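You operate a simulated robot arm through the tools that you are given. There is no shell and no other tool.

The job below is to be done with a simulated two-armed robot. You get a single attempt, and the scene is never put back.

Task
Mix a green sample: two pumps of blue dye, two of yellow.
Fine: in the beaker; stir it even with the white stick; stick back in its holder, lid on, slide in the middle, no scent.

It is judged by the outcome, as a careful person would: the job done as asked, and still so three seconds after it is handed in. It fails if anything else is knocked over, pushed out of place, dropped, spilled or broken. Lids that push on must go on centred and level and be pressed home; caps that screw on are set level and turned clockwise until they are tight.

Robot
Two 7-joint arms with fingered hands on one trunk that stands fixed in place. Base frame: the origin is at the foot of the trunk, x ahead of it, y to its left, z up; the work surface is at about z = 0.86. Units: m, rad, N and s.
The left shoulder is at [0.05, 0.214, 0.869], the right one opposite. With the tool pointing down near the work surface each hand reaches from about 0.36 to 0.88 m from the base axis, measured 20 degrees to its own side. Payload 3 kg a hand.
The tool frame of a hand sits at the grasp point between the pads (the TCP): z along the fingers, y along the line on which they close. The tips reach 0.026 m beyond it. Largest opening 0.132 m; the body of the gripper starts 0.073 m behind the TCP. The gripper is a hand of 3 fingers: y runs from the thumb to the fingers, the wrist lies at [0, 0, -0.229] in the tool frame, and closing takes about 1.5 s.
Orientation is told as [roll, pitch, yaw] about the base's x, y, z axes, in that order, counted from this pose: with the fingers straight down and closing along the base's y, the tool's x points along the base's -x, its y along +y and its z along -z.

Tools
- The arms move only by the tool play_rows. It takes "left_motion", "right_motion" or both (then of equal length, played together; a hand with none holds still); each is a list of rows, each a list of 6 numbers: the shift along the tool's x, y, z in units of 100 mm (1.0 is 100 mm), then the turn, a rotation vector about the tool's x, y, z in units of 45 degrees (1.0 is 45 degrees). In form: [[tx, ty, tz, wx, wy, wz], ...]. A call has 1 to 20 rows; each row is the pose to reach, as a shift and turn from the pose commanded when the call began, along the tool's axes at that moment. "left_gripper" and "right_gripper" are, for a hand that has rows, the closure, from 0 (fully open) to 1 (shut), set as the call begins (left out, the last holds). A call with a number of a shift or a turn outside -1 to 1 is refused whole. Rows are played at 5 a second. More than 0.05 m and 0.15 rad between two rows, or a gripper value outside its range, and nothing of the call is played. Where a pose cannot be reached the arm comes as near as it can. A force on the tool above 40 N (or 10 N above the force at the start of the call, whichever is more), or a blocked arm, ends the call early, and 0.2 s more pass. The fingers move at their own pace (about 0.072 m/s each) and stop on an object; they squeeze with about 29 N. The grip force told is the motor's: it shows also when the fingers shut on nothing. Time passes only in rows, and 0.2 s behind the last, so rows that repeat a pose let the fingers close. The reply holds the time, the measured pose of the TCP, the force on the tool along the base axes, the opening and the grip force, in the units named above and with some noise, with the torque about the TCP (base axes, N m) and any sound that the robot's microphone picked up, and new pictures: "show" is both (left out), scene, wrist or none (wrist: the cameras of the hands that moved).
- Cameras (640 x 400 px; columns grow to the right, rows downward): "scene" is now at [0.0366, -0.0241, 1.5114]; the picture's right is [-0.26, -0.96, 0.00], its down [-0.53, 0.14, -0.84] and it looks along [0.81, -0.22, -0.55] (base axes); focal length 342 px, centre (320, 200). "left" rides on the left gripper at [-0.061, 0.003, -0.092] in its tool frame; the picture's right is [-0.05, -1.00, 0.00], its down [0.83, -0.04, -0.56] and it looks along [0.55, -0.03, 0.83] (tool axes); focal length 230 px, centre (320, 200). "right" rides on the right gripper at [0.061, 0.003, -0.092] in its tool frame; the picture's right is [-0.05, 1.00, 0.00], its down [-0.83, -0.04, -0.55] and it looks along [-0.55, -0.03, 0.83] (tool axes); focal length 230 px, centre (320, 200).
- finger_targets(finger1, finger2, thumb_bend, hand): sets how far each is bent, from 0 (flat) to 1 (curled in); at 0.3 the hand is open as for a grip, at 0.7 the pads meet at the TCP. One left out holds its place. A second passes; each finger stops where it meets its share of the squeeze, and holds until it gets a number again. A gripper value or a shape takes the hand back. It gives what a move gives, with no picture; readings hold the bend of each and the force on the fingers (four entries, about 0 where the hand has none), thumb and palm.
- preshape(shape, hand): the hand has 3 fingers and takes this shape, open, in about a second: jaw (thumb against the fingers, like two jaws); tri (thumb and two fingers); tip (a fingertip pinch); poke (one finger out to press); point (the index stretched); flat (the hand flat); cup (the hand cupped); fist (a fist). The gripper value then closes the fingers along that shape, each until it touches; the sizes above hold for jaw. It gives what a move gives, with no picture.
- turn_head(pan, tilt): turns the head with the scene camera to pan (to the left, within 1.501 rad either way) and tilt (down, from -0.506 to 1.204), counted from straight ahead of the robot. It gives what a move gives, and a new picture of the scene camera.
- point_at(camera, pixels): there is no depth. For up to 12 entries [column, row, z] of the newest picture of that camera ("zoom" is the newest enlarged one), the place [x, y] in the base frame at which the ray of that pixel passes the height z, good to about 0.002 m. The clock stands still meanwhile.
- close_up(camera, box): a new picture of the part [left, top, right, bottom] of that camera's present view, enlarged. The clock stands still meanwhile.
- hand_in(): hands the job in; it is judged then, once.

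Open the grippers and draw the arms clear of the work before you hand the job in, unless the task says otherwise.

The tools are called after ">>>" as name(argument=value, ...) on one line, values as JSON. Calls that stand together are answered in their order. play_rows: Moves the arms, as the interface text tells. Its arguments: {"type":"object","properties":{"left_motion":{"type":"array","items":{"type":"array","items":{"type":"number"}}},"left_gripper":{"type":"number"},"right_motion":{"type":"array","items":{"type":"array","items":{"type":"number"}}},"right_gripper":{"type":"number"},"show":{"type":"string","enum":["both","scene","wrist","none"]}},"required":[]} The other tools are called the same way: preshape (shape, hand) gives the hand a shape; finger_targets (finger1, finger2, thumb_bend, hand) moves the fingers one by one; turn_head (pan, tilt) turns the head that bears the scene camera; point_at (camera, pixels) gives the place at which the rays of pixels pass given heights; close_up (camera, box) takes an enlarged picture of a part of a camera's view; hand_in () hands the job in.

At the start:

```text
t: 0.0
left_ee_pos: [0.4358, 0.0126, 1.2544]
left_tool_rot: [0.002, 0.0, -0.435]
left_ft_force: [0.4, 0.4, 0.4]
left_ft_torque: [0.0, -0.01, 0.0]
left_opening: 0.1319
left_finger_force: 0.1
left_shape: jaw
left_bend: [0.3, 0.3, 0.3]
left_finger forces: [0.1, 0.0, 0.0, 0.0, 0.0, 0.0]
right_ee_pos: [0.3521, -0.4011, 1.2884]
right_tool_rot: [0.0, -0.001, -0.435]
right_ft_force: [-0.6, 0.7, 1.4]
right_ft_torque: [-0.02, 0.0, -0.02]
right_opening: 0.1316
right_finger_force: 0.1
right_shape: jaw
right_bend: [0.3, 0.3, 0.3]
right_finger forces: [0.0, 0.0, 0.1, 0.1, 0.0, 0.0]
head pan, tilt: [-0.265, 0.581]
```

scene: 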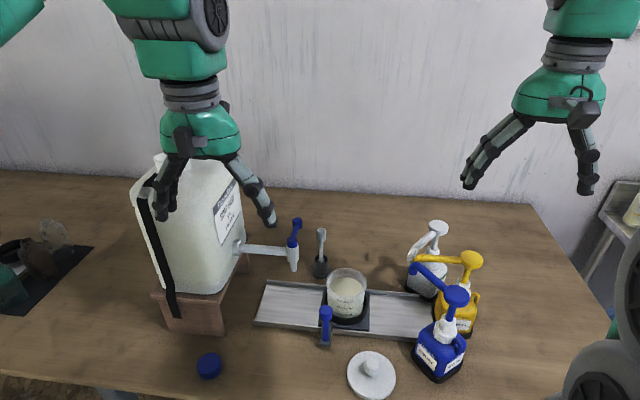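
right: 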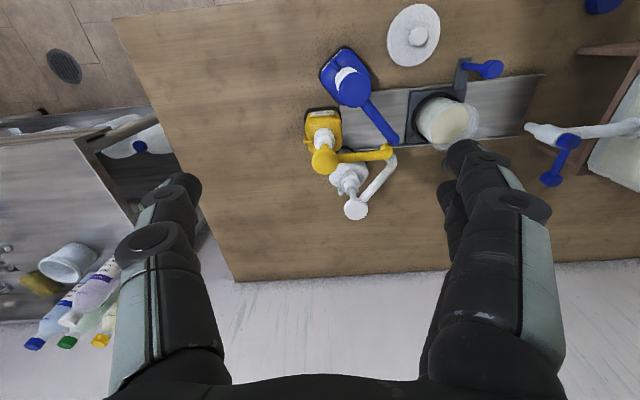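
left: 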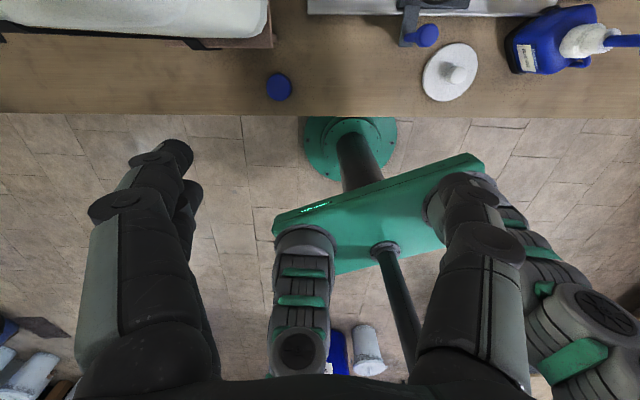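

The scene shows a slide with the beaker around (346,297), three pump bottles around (440,310), a stick in a holder at (321,255), a lid at (371,374), and a tap of a big canister. I'll zoom in to see the details before moving.

>>> close_up(camera="scene", box=[240, 200, 400, 300])

>>> close_up(camera="scene", box=[380, 205, 520, 293])

>>> close_up(camera="scene", box=[240, 260, 480, 400])

```text
4.00 times, centred on (320, 250) of scene
```

zoom: 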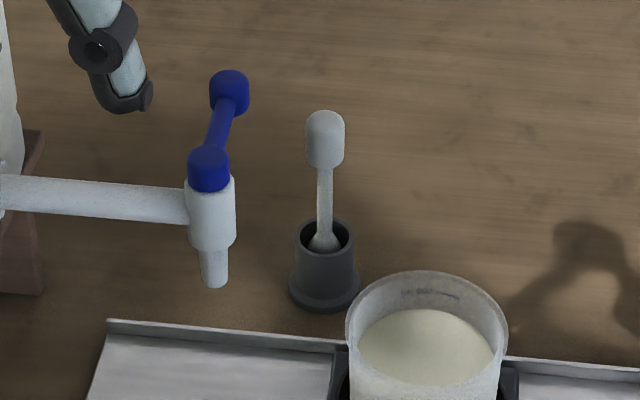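

```text
4.55 times, centred on (450, 249) of scene
```

zoom: 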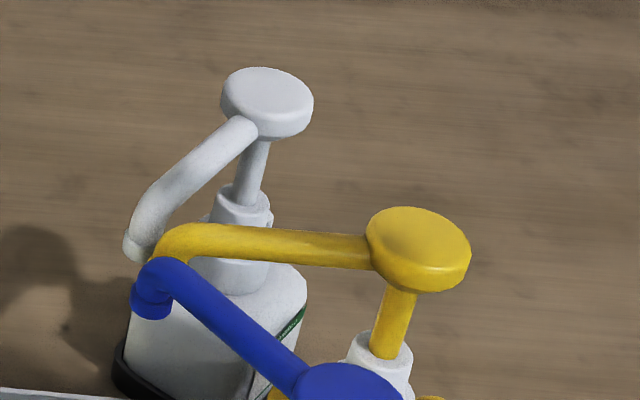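

```text
2.67 times, centred on (360, 330) of scene
```

zoom: 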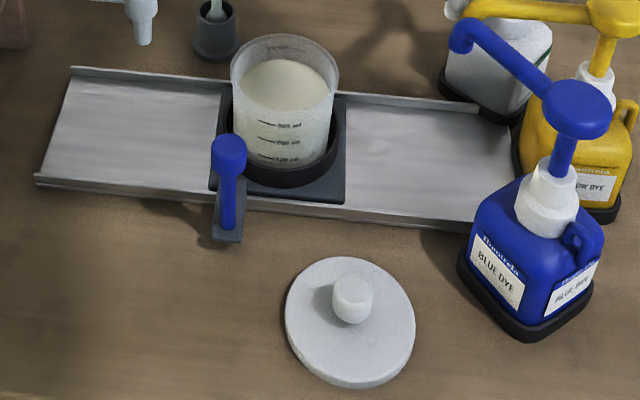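

I'll locate the objects by casting rays from both the scene and right cameras at several heights, to triangulate the pump heads, spouts and beaker.

>>> point_at(camera="scene", pixels=[[457, 296, 1.0], [457, 296, 1.1], [471, 259, 1.0], [471, 259, 1.1], [438, 227, 1.0], [438, 227, 1.1], [415, 262, 1.0], [415, 262, 1.1], [412, 272, 1.0], [412, 272, 1.1], [268, 281, 0.87], [256, 322, 0.87]])

>>> point_at(camera="right", pixels=[[353, 88, 1.0], [353, 88, 1.1], [324, 160, 1.0], [324, 160, 1.1], [356, 209, 1.0], [356, 209, 1.1], [388, 151, 1.0], [388, 151, 1.1], [396, 142, 1.0], [396, 142, 1.1], [490, 69, 0.9], [490, 69, 1.0]])

>>> close_up(camera="right", box=[300, 30, 460, 230])

>>> close_up(camera="right", box=[380, 0, 640, 200])

```text
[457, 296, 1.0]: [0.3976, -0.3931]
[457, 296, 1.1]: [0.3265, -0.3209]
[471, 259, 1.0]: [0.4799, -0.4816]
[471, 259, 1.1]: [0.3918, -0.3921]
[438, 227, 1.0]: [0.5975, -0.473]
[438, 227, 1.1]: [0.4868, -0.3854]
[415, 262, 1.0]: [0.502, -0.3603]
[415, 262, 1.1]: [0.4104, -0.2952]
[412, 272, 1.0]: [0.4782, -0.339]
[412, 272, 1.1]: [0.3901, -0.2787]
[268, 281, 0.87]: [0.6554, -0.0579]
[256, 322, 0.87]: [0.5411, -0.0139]
```

```text
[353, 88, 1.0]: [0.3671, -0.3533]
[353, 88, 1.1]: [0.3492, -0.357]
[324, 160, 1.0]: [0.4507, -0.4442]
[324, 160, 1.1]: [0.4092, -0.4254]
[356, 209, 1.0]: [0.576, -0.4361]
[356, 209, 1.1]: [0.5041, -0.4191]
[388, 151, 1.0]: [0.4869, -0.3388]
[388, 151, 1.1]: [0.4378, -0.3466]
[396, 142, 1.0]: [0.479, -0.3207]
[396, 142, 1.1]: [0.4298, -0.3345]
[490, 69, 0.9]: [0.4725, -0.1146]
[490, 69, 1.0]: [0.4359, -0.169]
```

```text
2.00 times, centred on (380, 130) of right
```

zoom: 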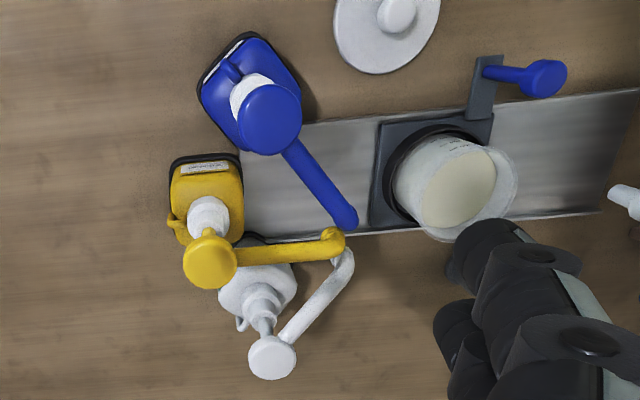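

```text
2.00 times, centred on (510, 100) of right
```

zoom: 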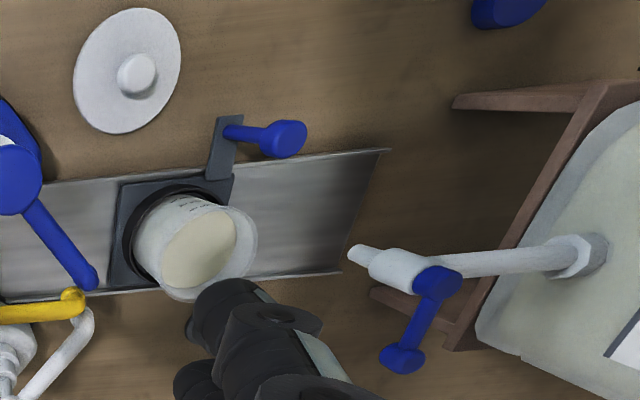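

Heads triangulate to about z=1.06: blue ≈(0.357,-0.353), yellow ≈(0.425,-0.428), white ≈(0.536,-0.425), spout tips near (0.47,-0.335). Now I measure the slide, beaker, stick, lid and handle.

>>> point_at(camera="scene", pixels=[[416, 341, 0.87], [433, 300, 0.87], [347, 283, 0.98], [347, 283, 1.0], [346, 316, 0.87], [325, 312, 0.94], [325, 312, 0.98], [325, 345, 0.87], [371, 366, 0.9], [371, 376, 0.87], [321, 231, 1.0], [320, 275, 0.86]])

>>> point_at(camera="right", pixels=[[490, 69, 0.92], [490, 69, 0.94], [490, 69, 0.96], [465, 90, 0.87], [418, 36, 0.88], [418, 36, 0.9], [414, 35, 0.87], [448, 115, 0.95], [448, 115, 0.98], [415, 90, 0.865], [464, 60, 0.865], [545, 73, 0.87]])

>>> turn_head(pan=-0.35, tilt=0.85)

```text
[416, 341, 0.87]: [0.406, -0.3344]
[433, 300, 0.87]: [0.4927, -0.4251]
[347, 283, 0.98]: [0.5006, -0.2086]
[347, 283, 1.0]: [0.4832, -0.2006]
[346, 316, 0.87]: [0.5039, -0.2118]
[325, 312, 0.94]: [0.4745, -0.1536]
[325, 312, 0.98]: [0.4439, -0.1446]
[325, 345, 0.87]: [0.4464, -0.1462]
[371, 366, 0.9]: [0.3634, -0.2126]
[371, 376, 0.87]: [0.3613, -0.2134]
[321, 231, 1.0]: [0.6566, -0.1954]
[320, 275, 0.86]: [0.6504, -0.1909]
```

```text
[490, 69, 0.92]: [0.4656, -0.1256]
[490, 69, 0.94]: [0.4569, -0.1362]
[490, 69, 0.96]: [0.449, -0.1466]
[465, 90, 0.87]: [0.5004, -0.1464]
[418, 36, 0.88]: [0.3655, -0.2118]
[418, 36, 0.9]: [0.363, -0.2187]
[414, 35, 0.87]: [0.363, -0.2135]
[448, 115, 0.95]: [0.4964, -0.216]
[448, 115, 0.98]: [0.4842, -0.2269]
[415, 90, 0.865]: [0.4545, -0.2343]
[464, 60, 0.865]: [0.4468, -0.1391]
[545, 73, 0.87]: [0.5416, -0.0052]
```

```text
t: 0.8
left_ee_pos: [0.4367, 0.0116, 1.2539]
left_tool_rot: [-0.001, 0.0, -0.432]
left_ft_force: [-0.8, -0.3, -0.6]
left_ft_torque: [0.02, -0.01, -0.01]
left_opening: 0.1319
left_finger_force: 0.0
left_shape: jaw
left_bend: [0.3, 0.3, 0.3]
left_finger forces: [0.0, 0.1, 0.1, 0.0, 0.0, 0.1]
right_ee_pos: [0.3527, -0.4013, 1.2885]
right_tool_rot: [-0.001, -0.003, -0.435]
right_ft_force: [-0.6, 0.1, 0.0]
right_ft_torque: [-0.01, -0.01, -0.03]
right_opening: 0.1319
right_finger_force: 0.0
right_shape: jaw
right_bend: [0.3, 0.3, 0.3]
right_finger forces: [0.0, 0.0, 0.1, 0.0, 0.0, 0.0]
head pan, tilt: [-0.351, 0.85]
```

scene: 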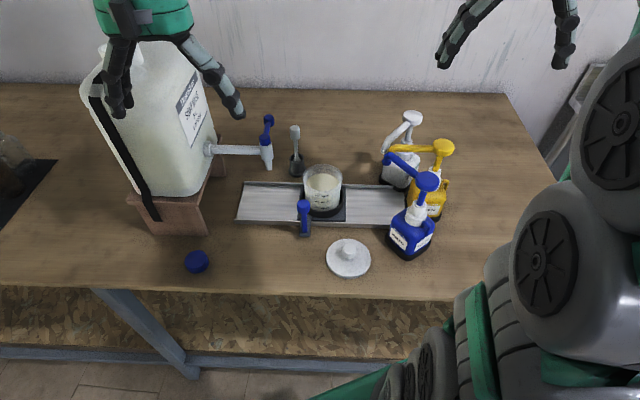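

The table is turned about -0.435 rad, so the tools are already lined up with the slide. The slide handle's knob is near (0.451,-0.148,0.965), and the beaker is near (0.504,-0.212). I'll bring the left hand, tilted, toward the handle so that it can slide the carriage under the spouts.

>>> play_rows(left_motion=[[-0.13, -0.15, 0.13, 0.09, 0, 0], [-0.27, -0.3, 0.27, 0.18, 0, 0], [-0.4, -0.45, 0.4, 0.28, 0, 0], [-0.53, -0.6, 0.53, 0.37, 0, 0], [-0.67, -0.75, 0.67, 0.46, 0, 0], [-0.8, -0.9, 0.8, 0.55, 0, 0], [-0.8, -0.9, 0.8, 0.55, 0, 0]], left_gripper=0.4, show="both")

```text
t: 2.4
left_ee_pos: [0.4707, -0.1022, 1.1756]
left_tool_rot: [-0.435, -0.001, -0.436]
left_ft_force: [0.2, 0.2, 0.1]
left_ft_torque: [0.0, 0.04, 0.03]
left_opening: 0.0795
left_finger_force: 0.2
left_shape: jaw
left_bend: [0.71, 0.71, 0.71]
left_finger forces: [0.1, 0.0, 0.0, 0.0, 0.1, 0.0]
right_ee_pos: [0.3523, -0.4021, 1.2873]
right_tool_rot: [-0.002, 0.0, -0.435]
right_ft_force: [0.5, 0.3, -0.3]
right_ft_torque: [0.01, 0.0, 0.03]
right_opening: 0.1319
right_finger_force: 0.1
right_shape: jaw
right_bend: [0.3, 0.3, 0.3]
right_finger forces: [0.1, 0.1, 0.0, 0.0, 0.0, 0.1]
head pan, tilt: [-0.351, 0.85]
```

scene: 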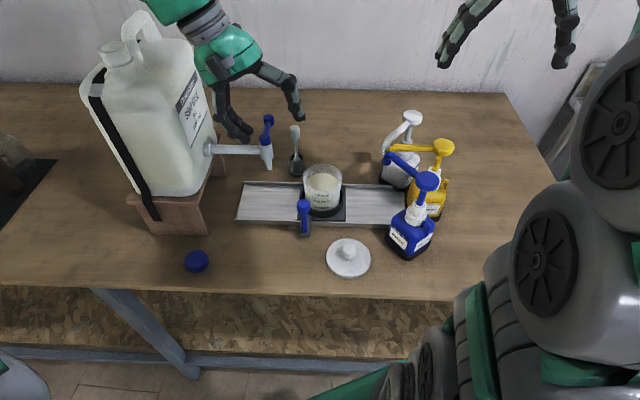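
left: 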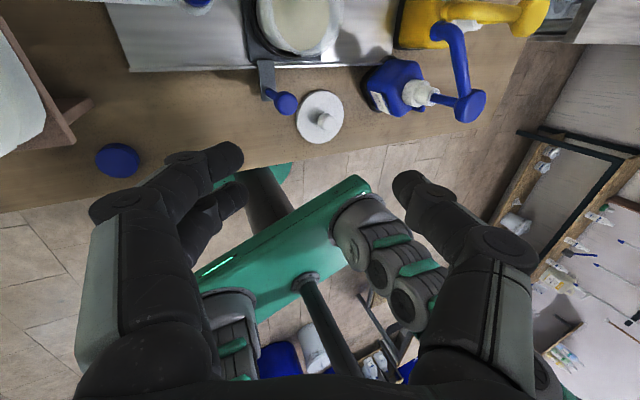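

The left hand is at (0.471,-0.102,1.176), tilted. The knob shows at (286,103) in the left view and (304,206) in the scene; I'll triangulate it again along with other points.

>>> point_at(camera="left", pixels=[[286, 103, 0.94], [286, 103, 0.96], [286, 103, 0.98], [324, 120, 0.88], [324, 120, 0.9], [319, 118, 0.87], [469, 106, 1.04], [469, 106, 1.06]])

>>> point_at(camera="scene", pixels=[[304, 205, 0.94], [304, 205, 0.96], [304, 205, 0.98], [349, 252, 0.88], [349, 252, 0.9], [349, 260, 0.87], [428, 181, 1.04], [428, 181, 1.06], [295, 133, 1.0], [323, 172, 0.975], [296, 172, 0.86], [323, 210, 0.87]])

>>> close_up(camera="scene", box=[230, 100, 470, 280])

>>> close_up(camera="left", box=[230, 0, 500, 170])

```text
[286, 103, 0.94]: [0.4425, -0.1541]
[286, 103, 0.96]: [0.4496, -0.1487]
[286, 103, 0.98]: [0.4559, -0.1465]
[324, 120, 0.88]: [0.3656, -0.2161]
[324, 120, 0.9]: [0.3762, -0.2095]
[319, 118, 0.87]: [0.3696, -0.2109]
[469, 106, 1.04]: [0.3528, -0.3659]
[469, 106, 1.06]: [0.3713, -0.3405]
```

```text
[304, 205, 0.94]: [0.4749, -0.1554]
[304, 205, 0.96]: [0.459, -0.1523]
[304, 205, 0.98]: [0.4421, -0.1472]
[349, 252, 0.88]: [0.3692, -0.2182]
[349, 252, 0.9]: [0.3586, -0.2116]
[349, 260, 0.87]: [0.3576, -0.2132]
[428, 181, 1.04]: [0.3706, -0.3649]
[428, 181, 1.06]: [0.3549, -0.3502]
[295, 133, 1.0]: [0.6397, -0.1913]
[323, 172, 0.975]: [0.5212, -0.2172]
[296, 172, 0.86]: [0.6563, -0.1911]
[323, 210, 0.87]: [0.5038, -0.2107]
```

```text
2.22 times, centred on (350, 190) of scene
```

zoom: 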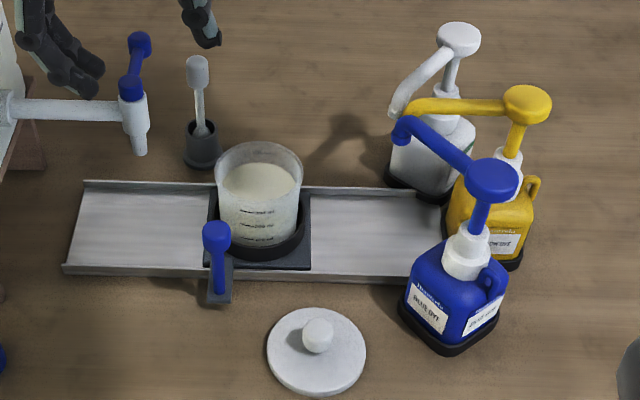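

```text
2.35 times, centred on (365, 85) of left
```

zoom: 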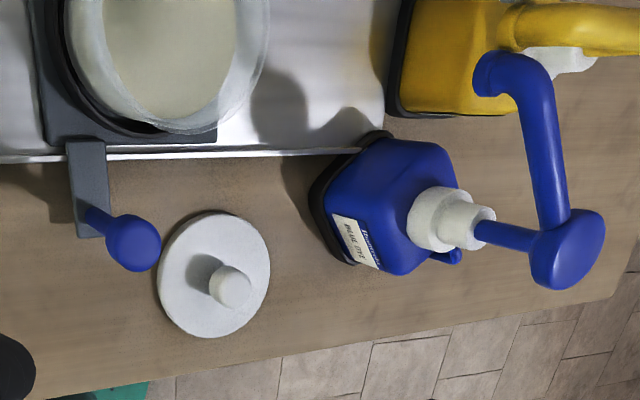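

Knob is fixed at (0.452,-0.149,0.968). I line up the left hand along its tilted approach and come half way down.

>>> play_rows(left_motion=[[-0.01, 0.16, 0.3, 0, 0, 0], [-0.02, 0.32, 0.6, 0, 0, 0], [-0.03, 0.47, 0.9, 0, 0, 0], [-0.03, 0.47, 1.0, 0, 0, 0], [-0.03, 0.47, 1.0, 0, 0, 0]], show="both")

```text
t: 3.6
left_ee_pos: [0.4725, -0.106, 1.0633]
left_tool_rot: [-0.433, 0.0, -0.434]
left_ft_force: [-0.1, -0.4, -0.9]
left_ft_torque: [0.03, 0.01, 0.01]
left_opening: 0.0797
left_finger_force: 0.0
left_shape: jaw
left_bend: [0.71, 0.71, 0.71]
left_finger forces: [0.0, 0.0, 0.0, 0.0, 0.0, 0.1]
right_ee_pos: [0.3511, -0.4017, 1.2874]
right_tool_rot: [0.002, -0.002, -0.434]
right_ft_force: [-0.6, 0.0, -0.1]
right_ft_torque: [0.0, 0.04, 0.05]
right_opening: 0.1317
right_finger_force: 0.1
right_shape: jaw
right_bend: [0.3, 0.3, 0.3]
right_finger forces: [0.0, 0.0, 0.1, 0.1, 0.0, 0.0]
head pan, tilt: [-0.351, 0.85]
```

scene: 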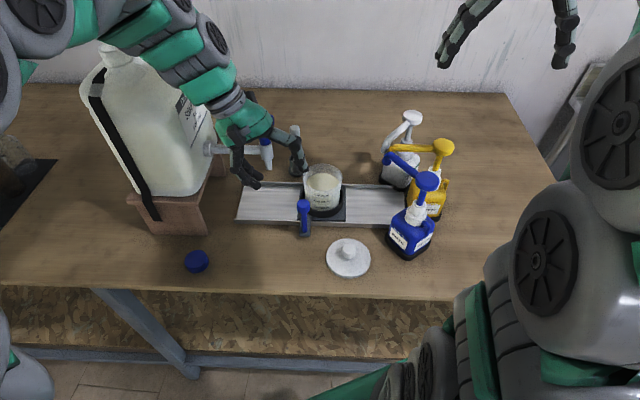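
left: 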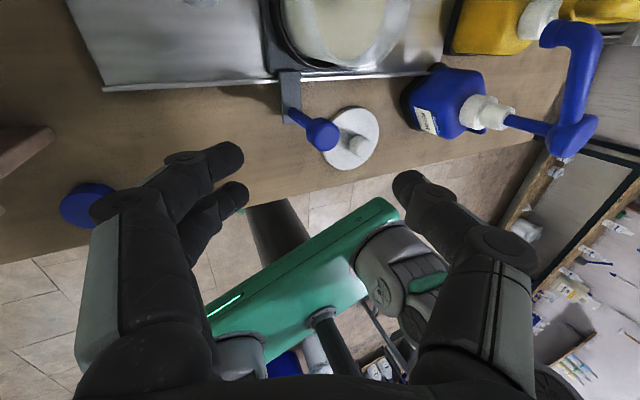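

The knob at (322,135) sits right on the approach axis of the left hand (predicted around (320,130)). I go down the remaining 0.118 m in two parts.

>>> play_rows(left_motion=[[0, 0.01, 0.25, 0, 0, 0], [0, 0.01, 0.5, 0, 0, 0], [0, 0.02, 0.75, 0, 0, 0], [0, 0.02, 0.95, 0, 0, 0], [0, 0.02, 0.95, 0, 0, 0]], show="both")

```text
t: 4.8
left_ee_pos: [0.4587, -0.1385, 0.9763]
left_tool_rot: [-0.431, -0.003, -0.436]
left_ft_force: [-0.4, 0.2, -0.5]
left_ft_torque: [0.01, -0.01, -0.01]
left_opening: 0.0797
left_finger_force: 0.0
left_shape: jaw
left_bend: [0.71, 0.71, 0.71]
left_finger forces: [0.1, 0.1, 0.0, 0.0, 0.1, 0.0]
right_ee_pos: [0.3525, -0.4005, 1.2873]
right_tool_rot: [-0.001, -0.002, -0.436]
right_ft_force: [-0.5, 0.1, 0.4]
right_ft_torque: [0.02, -0.02, 0.03]
right_opening: 0.1318
right_finger_force: 0.0
right_shape: jaw
right_bend: [0.3, 0.3, 0.3]
right_finger forces: [0.0, 0.0, 0.1, 0.0, 0.1, 0.0]
head pan, tilt: [-0.351, 0.85]
```

scene: 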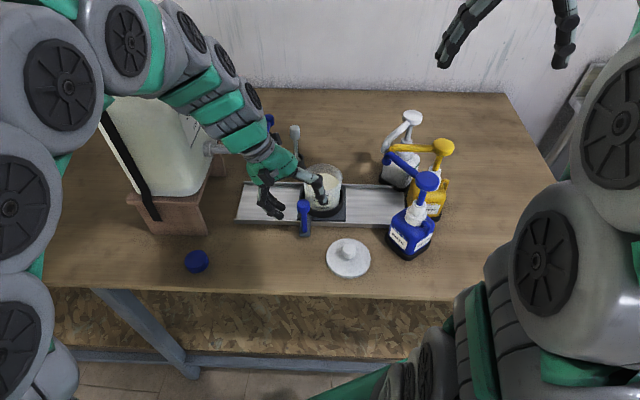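
left: 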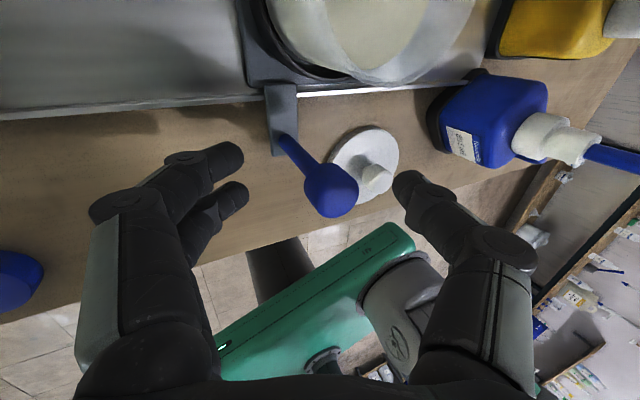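

The knob is now between the fingers at (331,190). I shift slightly, go 0.02 m further and close the hand on it.

>>> play_rows(left_motion=[[0, -0.04, 0.1, 0, 0, 0], [0, -0.04, 0.2, 0, 0, 0], [0, -0.04, 0.2, 0, 0, 0]], show="none")

>>> play_rows(left_motion=[[0, 0, 0, 0, 0, 0], [0, 0, 0, 0, 0, 0], [0, 0, 0, 0, 0, 0], [0, 0, 0, 0, 0, 0], [0, 0, 0, 0, 0, 0], [0, 0, 0, 0, 0, 0], [0, 0, 0, 0, 0, 0], [0, 0, 0, 0, 0, 0]], left_gripper=1.0, show="both")

```text
t: 5.6
left_ee_pos: [0.4515, -0.1491, 0.9597]
left_tool_rot: [-0.432, 0.0, -0.433]
left_ft_force: [1.0, 0.6, -0.1]
left_ft_torque: [0.0, 0.0, 0.0]
left_opening: 0.0797
left_finger_force: 0.0
left_shape: jaw
left_bend: [0.71, 0.71, 0.71]
left_finger forces: [0.0, 0.0, 0.0, 0.1, 0.0, 0.1]
right_ee_pos: [0.3504, -0.401, 1.2881]
right_tool_rot: [0.001, -0.001, -0.436]
right_ft_force: [0.0, -0.3, -0.1]
right_ft_torque: [0.01, 0.02, 0.0]
right_opening: 0.1317
right_finger_force: 0.2
right_shape: jaw
right_bend: [0.3, 0.3, 0.3]
right_finger forces: [0.0, 0.0, 0.0, 0.0, 0.0, 0.0]
head pan, tilt: [-0.351, 0.85]
```

```text
t: 7.4
left_ee_pos: [0.4518, -0.1493, 0.9605]
left_tool_rot: [-0.431, 0.001, -0.434]
left_ft_force: [-8.2, 1.5, -9.8]
left_ft_torque: [0.4, 0.42, 0.07]
left_opening: 0.004
left_finger_force: 29.1
left_shape: jaw
left_bend: [0.65, 0.73, 0.72]
left_finger forces: [10.5, 20.8, 0.0, 0.0, 26.5, 0.0]
right_ee_pos: [0.3524, -0.4009, 1.2887]
right_tool_rot: [0.001, 0.0, -0.434]
right_ft_force: [-0.1, -0.1, -0.2]
right_ft_torque: [-0.01, 0.0, 0.0]
right_opening: 0.1319
right_finger_force: 0.0
right_shape: jaw
right_bend: [0.3, 0.3, 0.3]
right_finger forces: [0.0, 0.0, 0.1, 0.0, 0.0, 0.0]
head pan, tilt: [-0.351, 0.85]
```

scene: 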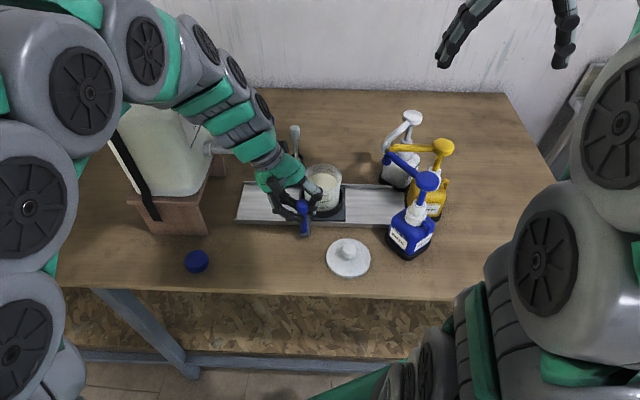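
left: 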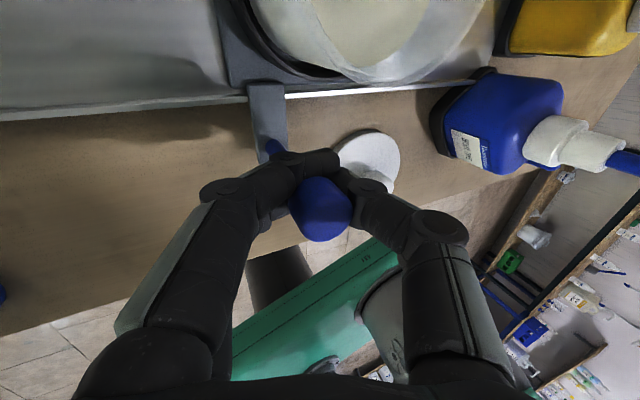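

The fingers hold the stem just below the knob (29 N grip). I slide the carriage along its rail toward the pumps, first by about 0.09 m, watching forces.

>>> play_rows(left_motion=[[0, -0.09, 0.042, 0, 0, 0], [0, -0.18, 0.084, 0, 0, 0], [0, -0.27, 0.126, 0, 0, 0], [0, -0.36, 0.168, 0, 0, 0], [0, -0.45, 0.21, 0, 0, 0], [0, -0.54, 0.25, 0, 0, 0], [0, -0.63, 0.293, 0, 0, 0], [0, -0.72, 0.335, 0, 0, 0], [0, -0.81, 0.377, 0, 0, 0], [0, -0.81, 0.377, 0, 0, 0]], show="both")

```text
t: 9.6
left_ee_pos: [0.4154, -0.2307, 0.9589]
left_tool_rot: [-0.432, -0.001, -0.434]
left_ft_force: [14.2, -6.5, -4.0]
left_ft_torque: [0.0, 0.04, 0.0]
left_opening: 0.0015
left_finger_force: 28.8
left_shape: jaw
left_bend: [0.65, 0.74, 0.72]
left_finger forces: [18.6, 8.7, 0.0, 0.1, 23.4, 0.1]
right_ee_pos: [0.3522, -0.401, 1.2874]
right_tool_rot: [-0.001, -0.002, -0.433]
right_ft_force: [-0.8, 0.6, -0.7]
right_ft_torque: [0.03, 0.0, 0.02]
right_opening: 0.132
right_finger_force: 0.0
right_shape: jaw
right_bend: [0.3, 0.3, 0.3]
right_finger forces: [0.0, 0.0, 0.0, 0.0, 0.1, 0.1]
head pan, tilt: [-0.351, 0.85]
```

scene: 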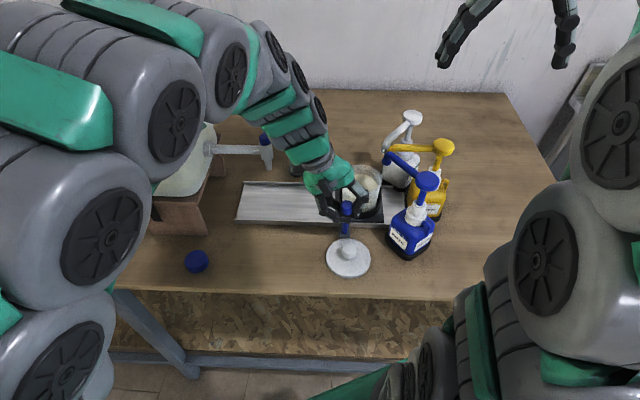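
left: 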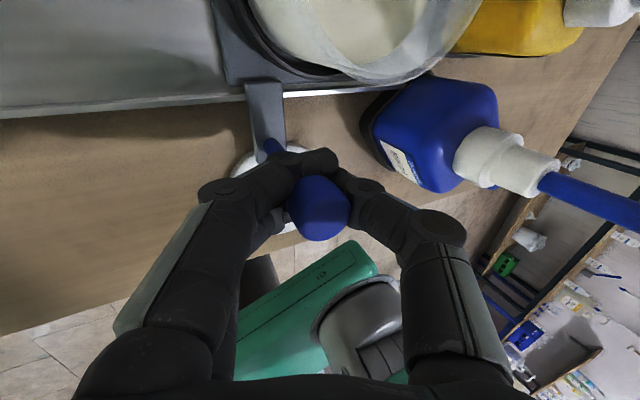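

The carriage has moved 0.09 m; a side force of about 15 N along +X' says the rail is angled slightly, so I need to correct by about 3 mm. Let me look closely at how the beaker sits against the spouts.

>>> close_up(camera="scene", box=[300, 90, 480, 270])

>>> close_up(camera="right", box=[300, 0, 540, 220])

```text
2.22 times, centred on (390, 180) of scene
```

zoom: 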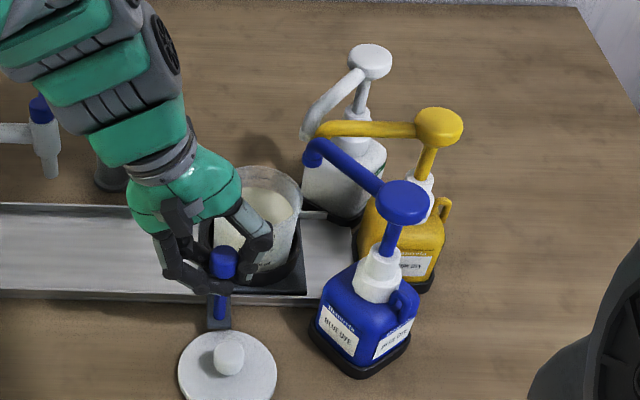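

```text
1.82 times, centred on (420, 110) of right
```

zoom: 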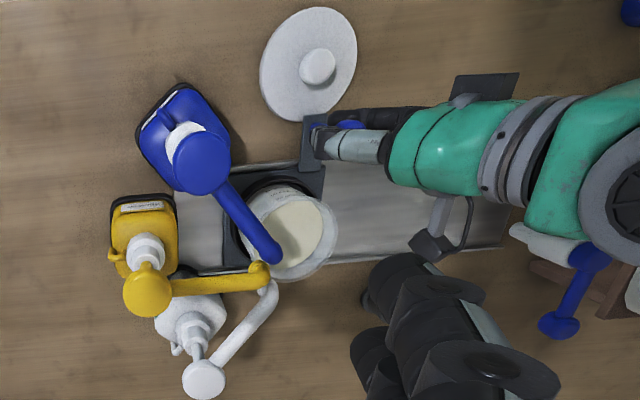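

The beaker still needs about 0.04 m to be under the spouts. I continue the slide gently with the X' correction.

>>> play_rows(left_motion=[[-0.03, 0, 0, 0, 0, 0], [-0.033, -0.06, 0.028, 0, 0, 0], [-0.036, -0.12, 0.056, 0, 0, 0], [-0.039, -0.18, 0.084, 0, 0, 0], [-0.042, -0.24, 0.112, 0, 0, 0], [-0.045, -0.3, 0.14, 0, 0, 0], [-0.045, -0.3, 0.14, 0, 0, 0]], show="both")

```text
t: 11.2
left_ee_pos: [0.4054, -0.2588, 0.959]
left_tool_rot: [-0.431, 0.0, -0.433]
left_ft_force: [2.7, 10.5, -2.5]
left_ft_torque: [0.17, 0.12, 0.12]
left_opening: 0.0021
left_finger_force: 29.3
left_shape: jaw
left_bend: [0.66, 0.74, 0.72]
left_finger forces: [17.0, 17.2, 0.0, 0.0, 21.0, 0.1]
right_ee_pos: [0.3525, -0.4006, 1.2886]
right_tool_rot: [0.001, -0.001, -0.435]
right_ft_force: [-0.6, -0.2, 0.1]
right_ft_torque: [0.0, -0.03, 0.01]
right_opening: 0.1319
right_finger_force: 0.0
right_shape: jaw
right_bend: [0.3, 0.3, 0.3]
right_finger forces: [0.0, 0.0, 0.0, 0.1, 0.0, 0.0]
head pan, tilt: [-0.351, 0.85]
```

scene: 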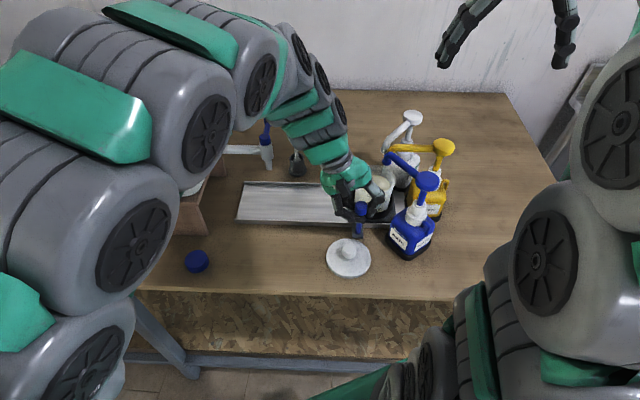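
left: 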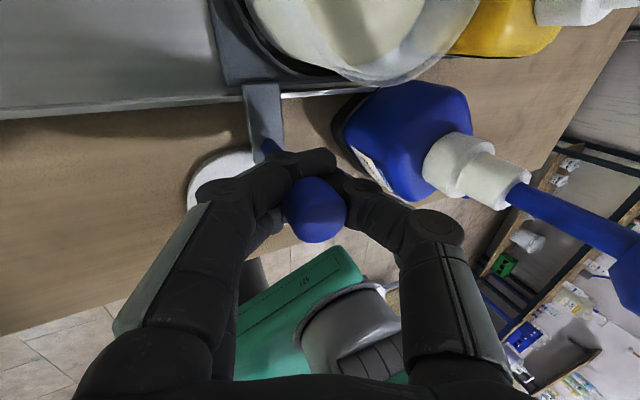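

A resisting force of about 10.7 N along the rail suggests the end stop (moved 0.119 m). I'll check the beaker under the spouts from the cameras.

>>> close_up(camera="right", box=[340, 50, 460, 170])

>>> close_up(camera="scene", box=[330, 100, 470, 240])

```text
3.33 times, centred on (400, 110) of right
```

zoom: 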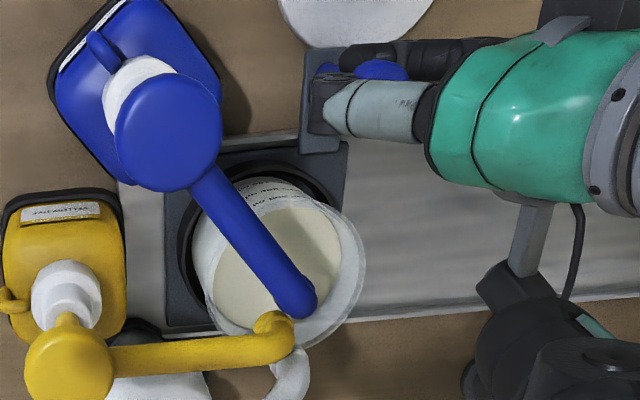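

```text
2.86 times, centred on (400, 170) of scene
```

zoom: 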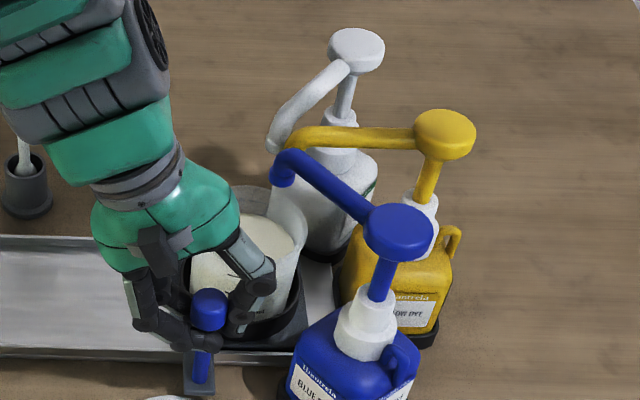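

I'll cast rays from this right-camera picture: spout tips and the beaker's rim, for their offset.

>>> close_up(camera="right", box=[340, 50, 460, 170])

>>> point_at(camera="zoom", pixels=[[298, 303, 1.0], [298, 303, 1.02], [275, 330, 1.0], [275, 330, 1.02], [290, 375, 1.0], [290, 375, 1.02], [205, 265, 0.96], [360, 255, 0.975], [285, 345, 0.975], [268, 185, 0.975], [283, 263, 0.975], [165, 238, 0.87]])

>>> point_at(camera="scene", pixels=[[386, 165, 1.0], [386, 165, 0.98], [386, 160, 1.02], [386, 156, 1.02], [386, 156, 1.0], [383, 152, 1.0], [383, 152, 0.98], [428, 181, 1.05], [444, 147, 1.05], [411, 117, 1.05]])

```text
3.33 times, centred on (400, 110) of right
```

zoom: 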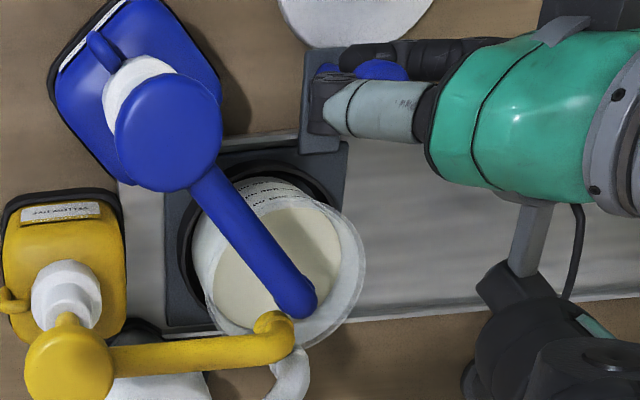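

```text
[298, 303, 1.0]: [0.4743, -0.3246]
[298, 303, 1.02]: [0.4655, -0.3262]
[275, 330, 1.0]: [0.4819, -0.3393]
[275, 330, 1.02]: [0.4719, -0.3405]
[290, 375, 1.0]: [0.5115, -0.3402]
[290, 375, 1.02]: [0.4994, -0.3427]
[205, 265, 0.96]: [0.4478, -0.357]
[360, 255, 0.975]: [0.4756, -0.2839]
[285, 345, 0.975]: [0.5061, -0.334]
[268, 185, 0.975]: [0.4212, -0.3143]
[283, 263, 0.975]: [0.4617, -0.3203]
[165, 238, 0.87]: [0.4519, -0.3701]
```

```text
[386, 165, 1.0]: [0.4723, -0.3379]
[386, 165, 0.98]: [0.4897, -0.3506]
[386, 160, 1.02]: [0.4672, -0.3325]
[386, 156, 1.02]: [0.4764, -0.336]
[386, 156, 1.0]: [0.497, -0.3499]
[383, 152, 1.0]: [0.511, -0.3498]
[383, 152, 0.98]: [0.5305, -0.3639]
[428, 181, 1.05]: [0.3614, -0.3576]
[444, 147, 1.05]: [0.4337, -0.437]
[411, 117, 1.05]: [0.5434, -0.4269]
```

The spout tips (about (0.472,-0.332)) fall inside the beaker's rim (centre about (0.462,-0.321), radius 0.042). I open the left hand a little to let go of the handle.

>>> play_rows(left_motion=[[0, 0, 0, 0, 0, 0], [0, 0, 0, 0, 0, 0], [0, 0, 0, 0, 0, 0], [0, 0, 0, 0, 0, 0], [0, 0, 0, 0, 0, 0]], left_gripper=0.6, show="both")

```text
t: 12.4
left_ee_pos: [0.4054, -0.2606, 0.9598]
left_tool_rot: [-0.431, -0.001, -0.435]
left_ft_force: [-0.8, -0.3, 0.5]
left_ft_torque: [-0.04, -0.02, -0.02]
left_opening: 0.0521
left_finger_force: 0.0
left_shape: jaw
left_bend: [0.73, 0.73, 0.7]
left_finger forces: [0.0, 0.0, 0.1, 0.0, 0.0, 0.0]
right_ee_pos: [0.3528, -0.4016, 1.2885]
right_tool_rot: [0.0, -0.002, -0.432]
right_ft_force: [0.0, 0.2, -0.2]
right_ft_torque: [-0.04, 0.02, 0.01]
right_opening: 0.1321
right_finger_force: 0.1
right_shape: jaw
right_bend: [0.3, 0.3, 0.3]
right_finger forces: [0.0, 0.0, 0.0, 0.1, 0.0, 0.0]
head pan, tilt: [-0.351, 0.85]
```

scene: 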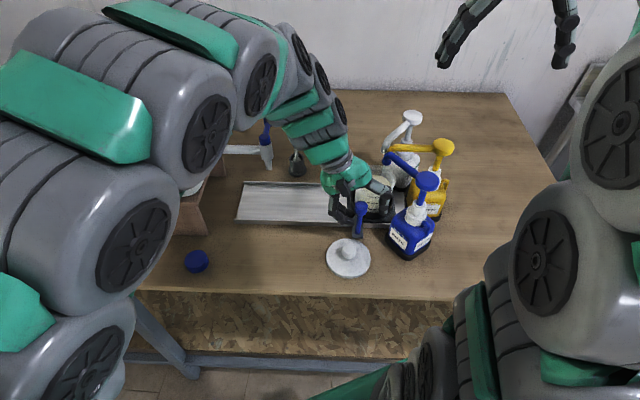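
left: 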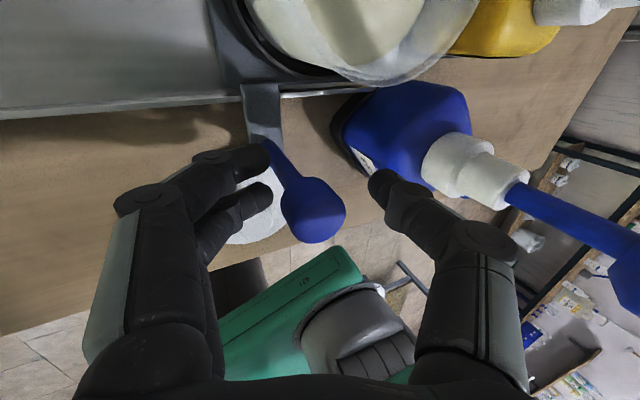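

The handle is free between the fingers (knob at (313,212)). I back the left hand out along its own axis and then away up-left.

>>> play_rows(left_motion=[[0, 0, -0.2, 0, 0, 0], [0, 0, -0.45, 0, 0, 0], [0, 0, -0.7, 0, 0, 0], [0, 0, -1.0, 0, 0, 0]], show="none")

>>> play_rows(left_motion=[[0, 0.2, -0.4, 0, 0, 0], [0.1, 0.5, -0.6, 0, 0, 0], [0.2, 0.8, -0.7, 0, 0, 0], [0.3, 1.0, -0.9, 0, 0, 0], [0.3, 1.0, -1.0, 0, 0, 0]], show="both")

```text
t: 13.4
left_ee_pos: [0.4222, -0.2234, 1.0517]
left_tool_rot: [-0.433, 0.0, -0.434]
left_ft_force: [-0.7, -0.1, 0.0]
left_ft_torque: [0.01, 0.0, -0.01]
left_opening: 0.0525
left_finger_force: 0.1
left_shape: jaw
left_bend: [0.73, 0.73, 0.7]
left_finger forces: [0.0, 0.0, 0.0, 0.1, 0.0, 0.0]
right_ee_pos: [0.3515, -0.4019, 1.2878]
right_tool_rot: [0.0, -0.003, -0.434]
right_ft_force: [-0.7, 0.3, 0.0]
right_ft_torque: [-0.03, 0.01, -0.01]
right_opening: 0.1317
right_finger_force: 0.1
right_shape: jaw
right_bend: [0.3, 0.3, 0.3]
right_finger forces: [0.0, 0.0, 0.1, 0.0, 0.1, 0.0]
head pan, tilt: [-0.351, 0.85]
```

```text
t: 14.6
left_ee_pos: [0.4511, -0.0917, 1.1016]
left_tool_rot: [-0.431, 0.0, -0.434]
left_ft_force: [-0.5, -0.5, 0.4]
left_ft_torque: [0.0, 0.05, -0.02]
left_opening: 0.0522
left_finger_force: 0.2
left_shape: jaw
left_bend: [0.73, 0.73, 0.7]
left_finger forces: [0.1, 0.0, 0.0, 0.1, 0.0, 0.0]
right_ee_pos: [0.3511, -0.4003, 1.2882]
right_tool_rot: [0.001, 0.0, -0.434]
right_ft_force: [0.2, 0.6, 0.5]
right_ft_torque: [0.0, -0.03, 0.02]
right_opening: 0.1317
right_finger_force: 0.1
right_shape: jaw
right_bend: [0.3, 0.3, 0.3]
right_finger forces: [0.1, 0.0, 0.0, 0.0, 0.0, 0.0]
head pan, tilt: [-0.351, 0.85]
```

scene: 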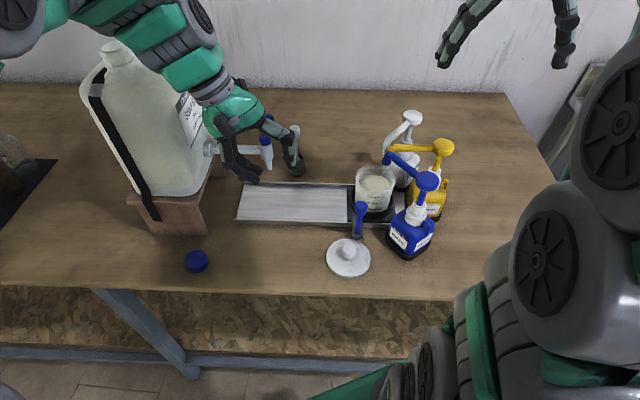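
left: 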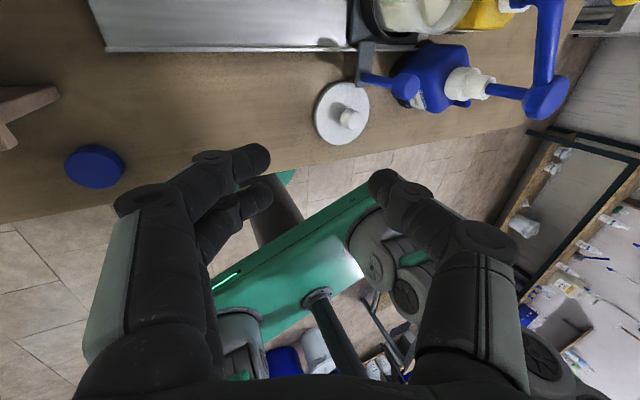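

The left hand is parked clear. Now the right hand: I close its fingers to make a blunt tip and bring it above the blue pump head at about (0.360,-0.355, top z≈1.053).

>>> play_rows(right_motion=[[0.03, 0.12, 0.2, 0, 0, 0], [0.06, 0.24, 0.4, 0, 0, 0], [0.09, 0.36, 0.6, 0, 0, 0], [0.117, 0.45, 0.8, 0, 0, 0], [0.117, 0.45, 1.0, 0, 0, 0], [0.117, 0.45, 1.0, 0, 0, 0], [0.117, 0.45, 1.0, 0, 0, 0], [0.117, 0.45, 1.0, 0, 0, 0]], right_gripper=1.0, show="both")

```text
t: 16.4
left_ee_pos: [0.45, -0.0911, 1.1012]
left_tool_rot: [-0.431, 0.0, -0.434]
left_ft_force: [0.5, -0.2, 1.4]
left_ft_torque: [-0.01, -0.02, 0.0]
left_opening: 0.0521
left_finger_force: 0.1
left_shape: jaw
left_bend: [0.73, 0.73, 0.7]
left_finger forces: [0.0, 0.0, 0.0, 0.0, 0.1, 0.0]
right_ee_pos: [0.3611, -0.3566, 1.1873]
right_tool_rot: [-0.002, -0.002, -0.435]
right_ft_force: [-0.3, 0.5, 0.0]
right_ft_torque: [0.01, 0.0, -0.01]
right_opening: 0.0
right_finger_force: 29.0
right_shape: jaw
right_bend: [0.66, 0.66, 0.67]
right_finger forces: [0.0, 0.0, 0.0, 0.0, 0.1, 0.1]
head pan, tilt: [-0.351, 0.85]
```

scene: 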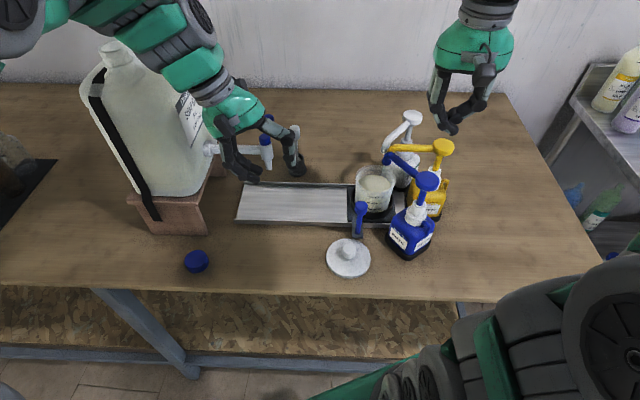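
right: 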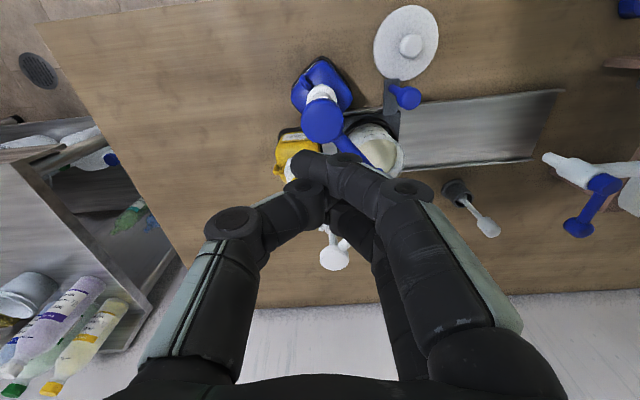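

I zoom in on the closed fingertips and the blue head in the right view to see how the tips sit relative to the tool axis.

>>> close_up(camera="right", box=[240, 50, 440, 230])

>>> close_up(camera="scene", box=[360, 0, 540, 260])

>>> point_at(camera="right", pixels=[[322, 121, 1.05], [322, 121, 1.06], [322, 121, 1.04], [333, 259, 1.05], [333, 259, 1.06]])

```text
2.22 times, centred on (340, 140) of right
```

zoom: 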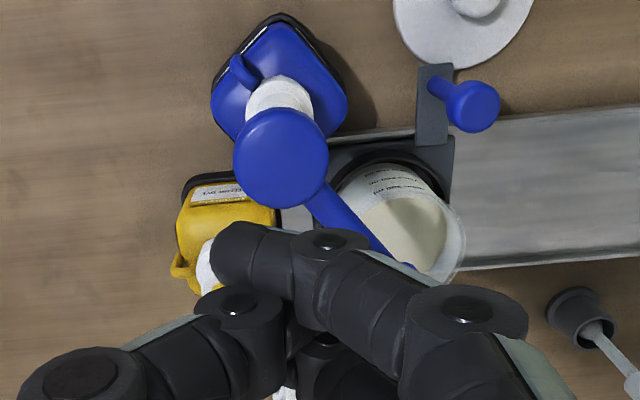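

```text
1.54 times, centred on (450, 130) of scene
```

zoom: 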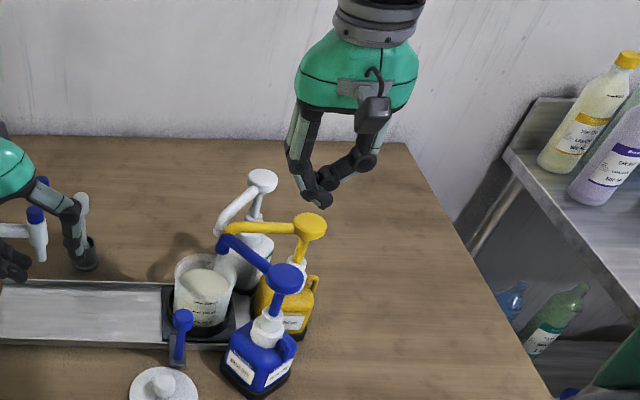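

```text
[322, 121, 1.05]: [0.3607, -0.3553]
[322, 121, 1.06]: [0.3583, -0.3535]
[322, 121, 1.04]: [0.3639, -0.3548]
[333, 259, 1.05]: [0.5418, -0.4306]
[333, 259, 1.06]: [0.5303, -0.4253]
```

Closed on nothing, the fingers cross past each other, giving an uneven tip. I'll try the "poke" shape and look at where its fingertip lies.

>>> preshape(shape="poke", hand="right")

>>> close_up(camera="right", box=[0, 0, 640, 400])

>>> close_up(camera="scene", box=[360, 0, 540, 260])

```text
t: 17.3
left_ee_pos: [0.4496, -0.0913, 1.1006]
left_tool_rot: [-0.433, -0.001, -0.435]
left_ft_force: [0.7, 0.7, -0.9]
left_ft_torque: [0.03, 0.01, 0.01]
left_opening: 0.0522
left_finger_force: 0.0
left_shape: jaw
left_bend: [0.73, 0.73, 0.7]
left_finger forces: [0.0, 0.0, 0.0, 0.0, 0.1, 0.0]
right_ee_pos: [0.3598, -0.3568, 1.1874]
right_tool_rot: [0.001, -0.002, -0.435]
right_ft_force: [-0.4, -0.9, 0.0]
right_ft_torque: [-0.04, 0.01, -0.03]
right_opening: 0.0
right_finger_force: 0.0
right_shape: poke
right_bend: [0.99, 0.99, 1.0]
right_finger forces: [0.0, 0.1, 0.0, 0.0, 0.0, 0.0]
head pan, tilt: [-0.351, 0.85]
```

```text
1.00 times, centred on (320, 200) of right (not enlarged: the box is as wide or as high as the picture)
```

zoom: 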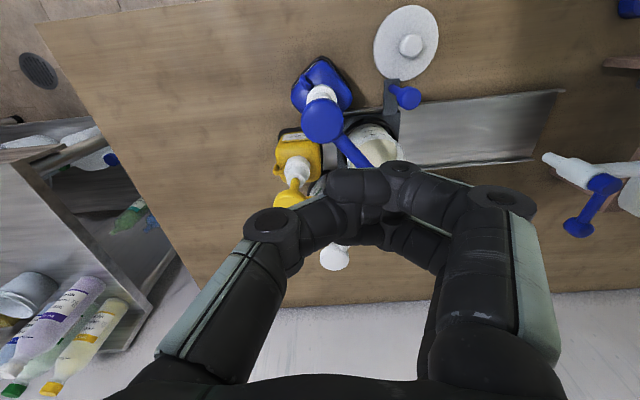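

```text
1.54 times, centred on (450, 130) of scene
```

zoom: 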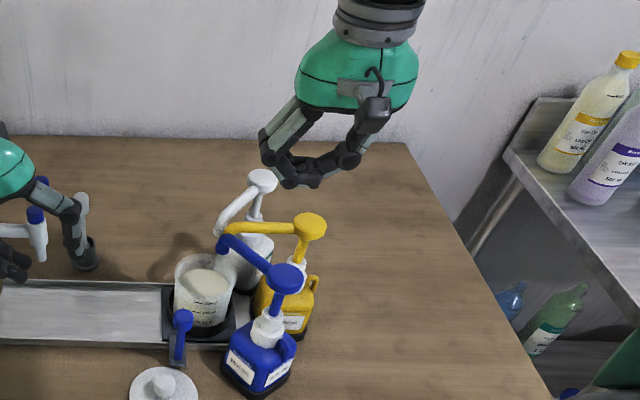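

In "poke" the three fingers fold into a blunt flat bottom around the tool axis, which suits pressing. I estimate the height of that bottom from the scene view.

>>> point_at(camera="scene", pixels=[[437, 121, 1.15], [437, 121, 1.17], [437, 121, 1.19], [446, 115, 1.17], [446, 115, 1.19], [428, 110, 1.17], [428, 110, 1.19]])

>>> close_up(camera="scene", box=[400, 60, 500, 140])

>>> close_up(camera="right", box=[240, 120, 440, 280])

```text
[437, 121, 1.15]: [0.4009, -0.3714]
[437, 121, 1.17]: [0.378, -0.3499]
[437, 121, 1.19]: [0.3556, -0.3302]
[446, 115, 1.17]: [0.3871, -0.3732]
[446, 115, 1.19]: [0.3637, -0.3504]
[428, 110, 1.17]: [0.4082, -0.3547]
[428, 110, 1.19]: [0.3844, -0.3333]
```

```text
5.00 times, centred on (450, 100) of scene
```

zoom: 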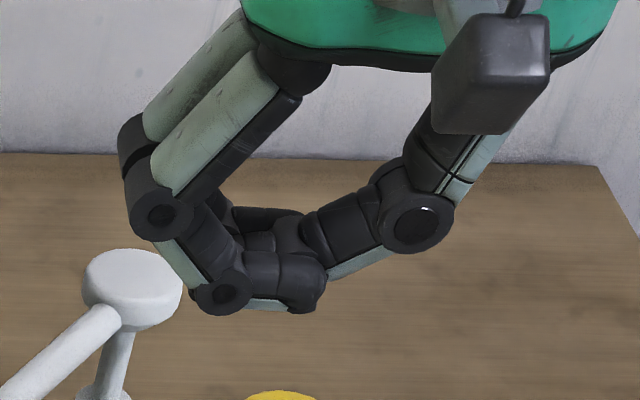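

```text
2.50 times, centred on (340, 200) of right
```

zoom: 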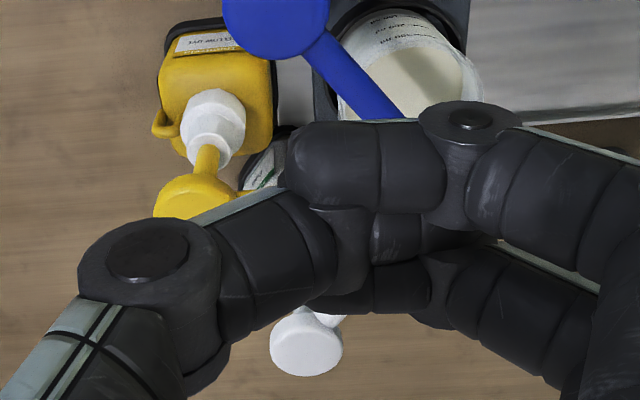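

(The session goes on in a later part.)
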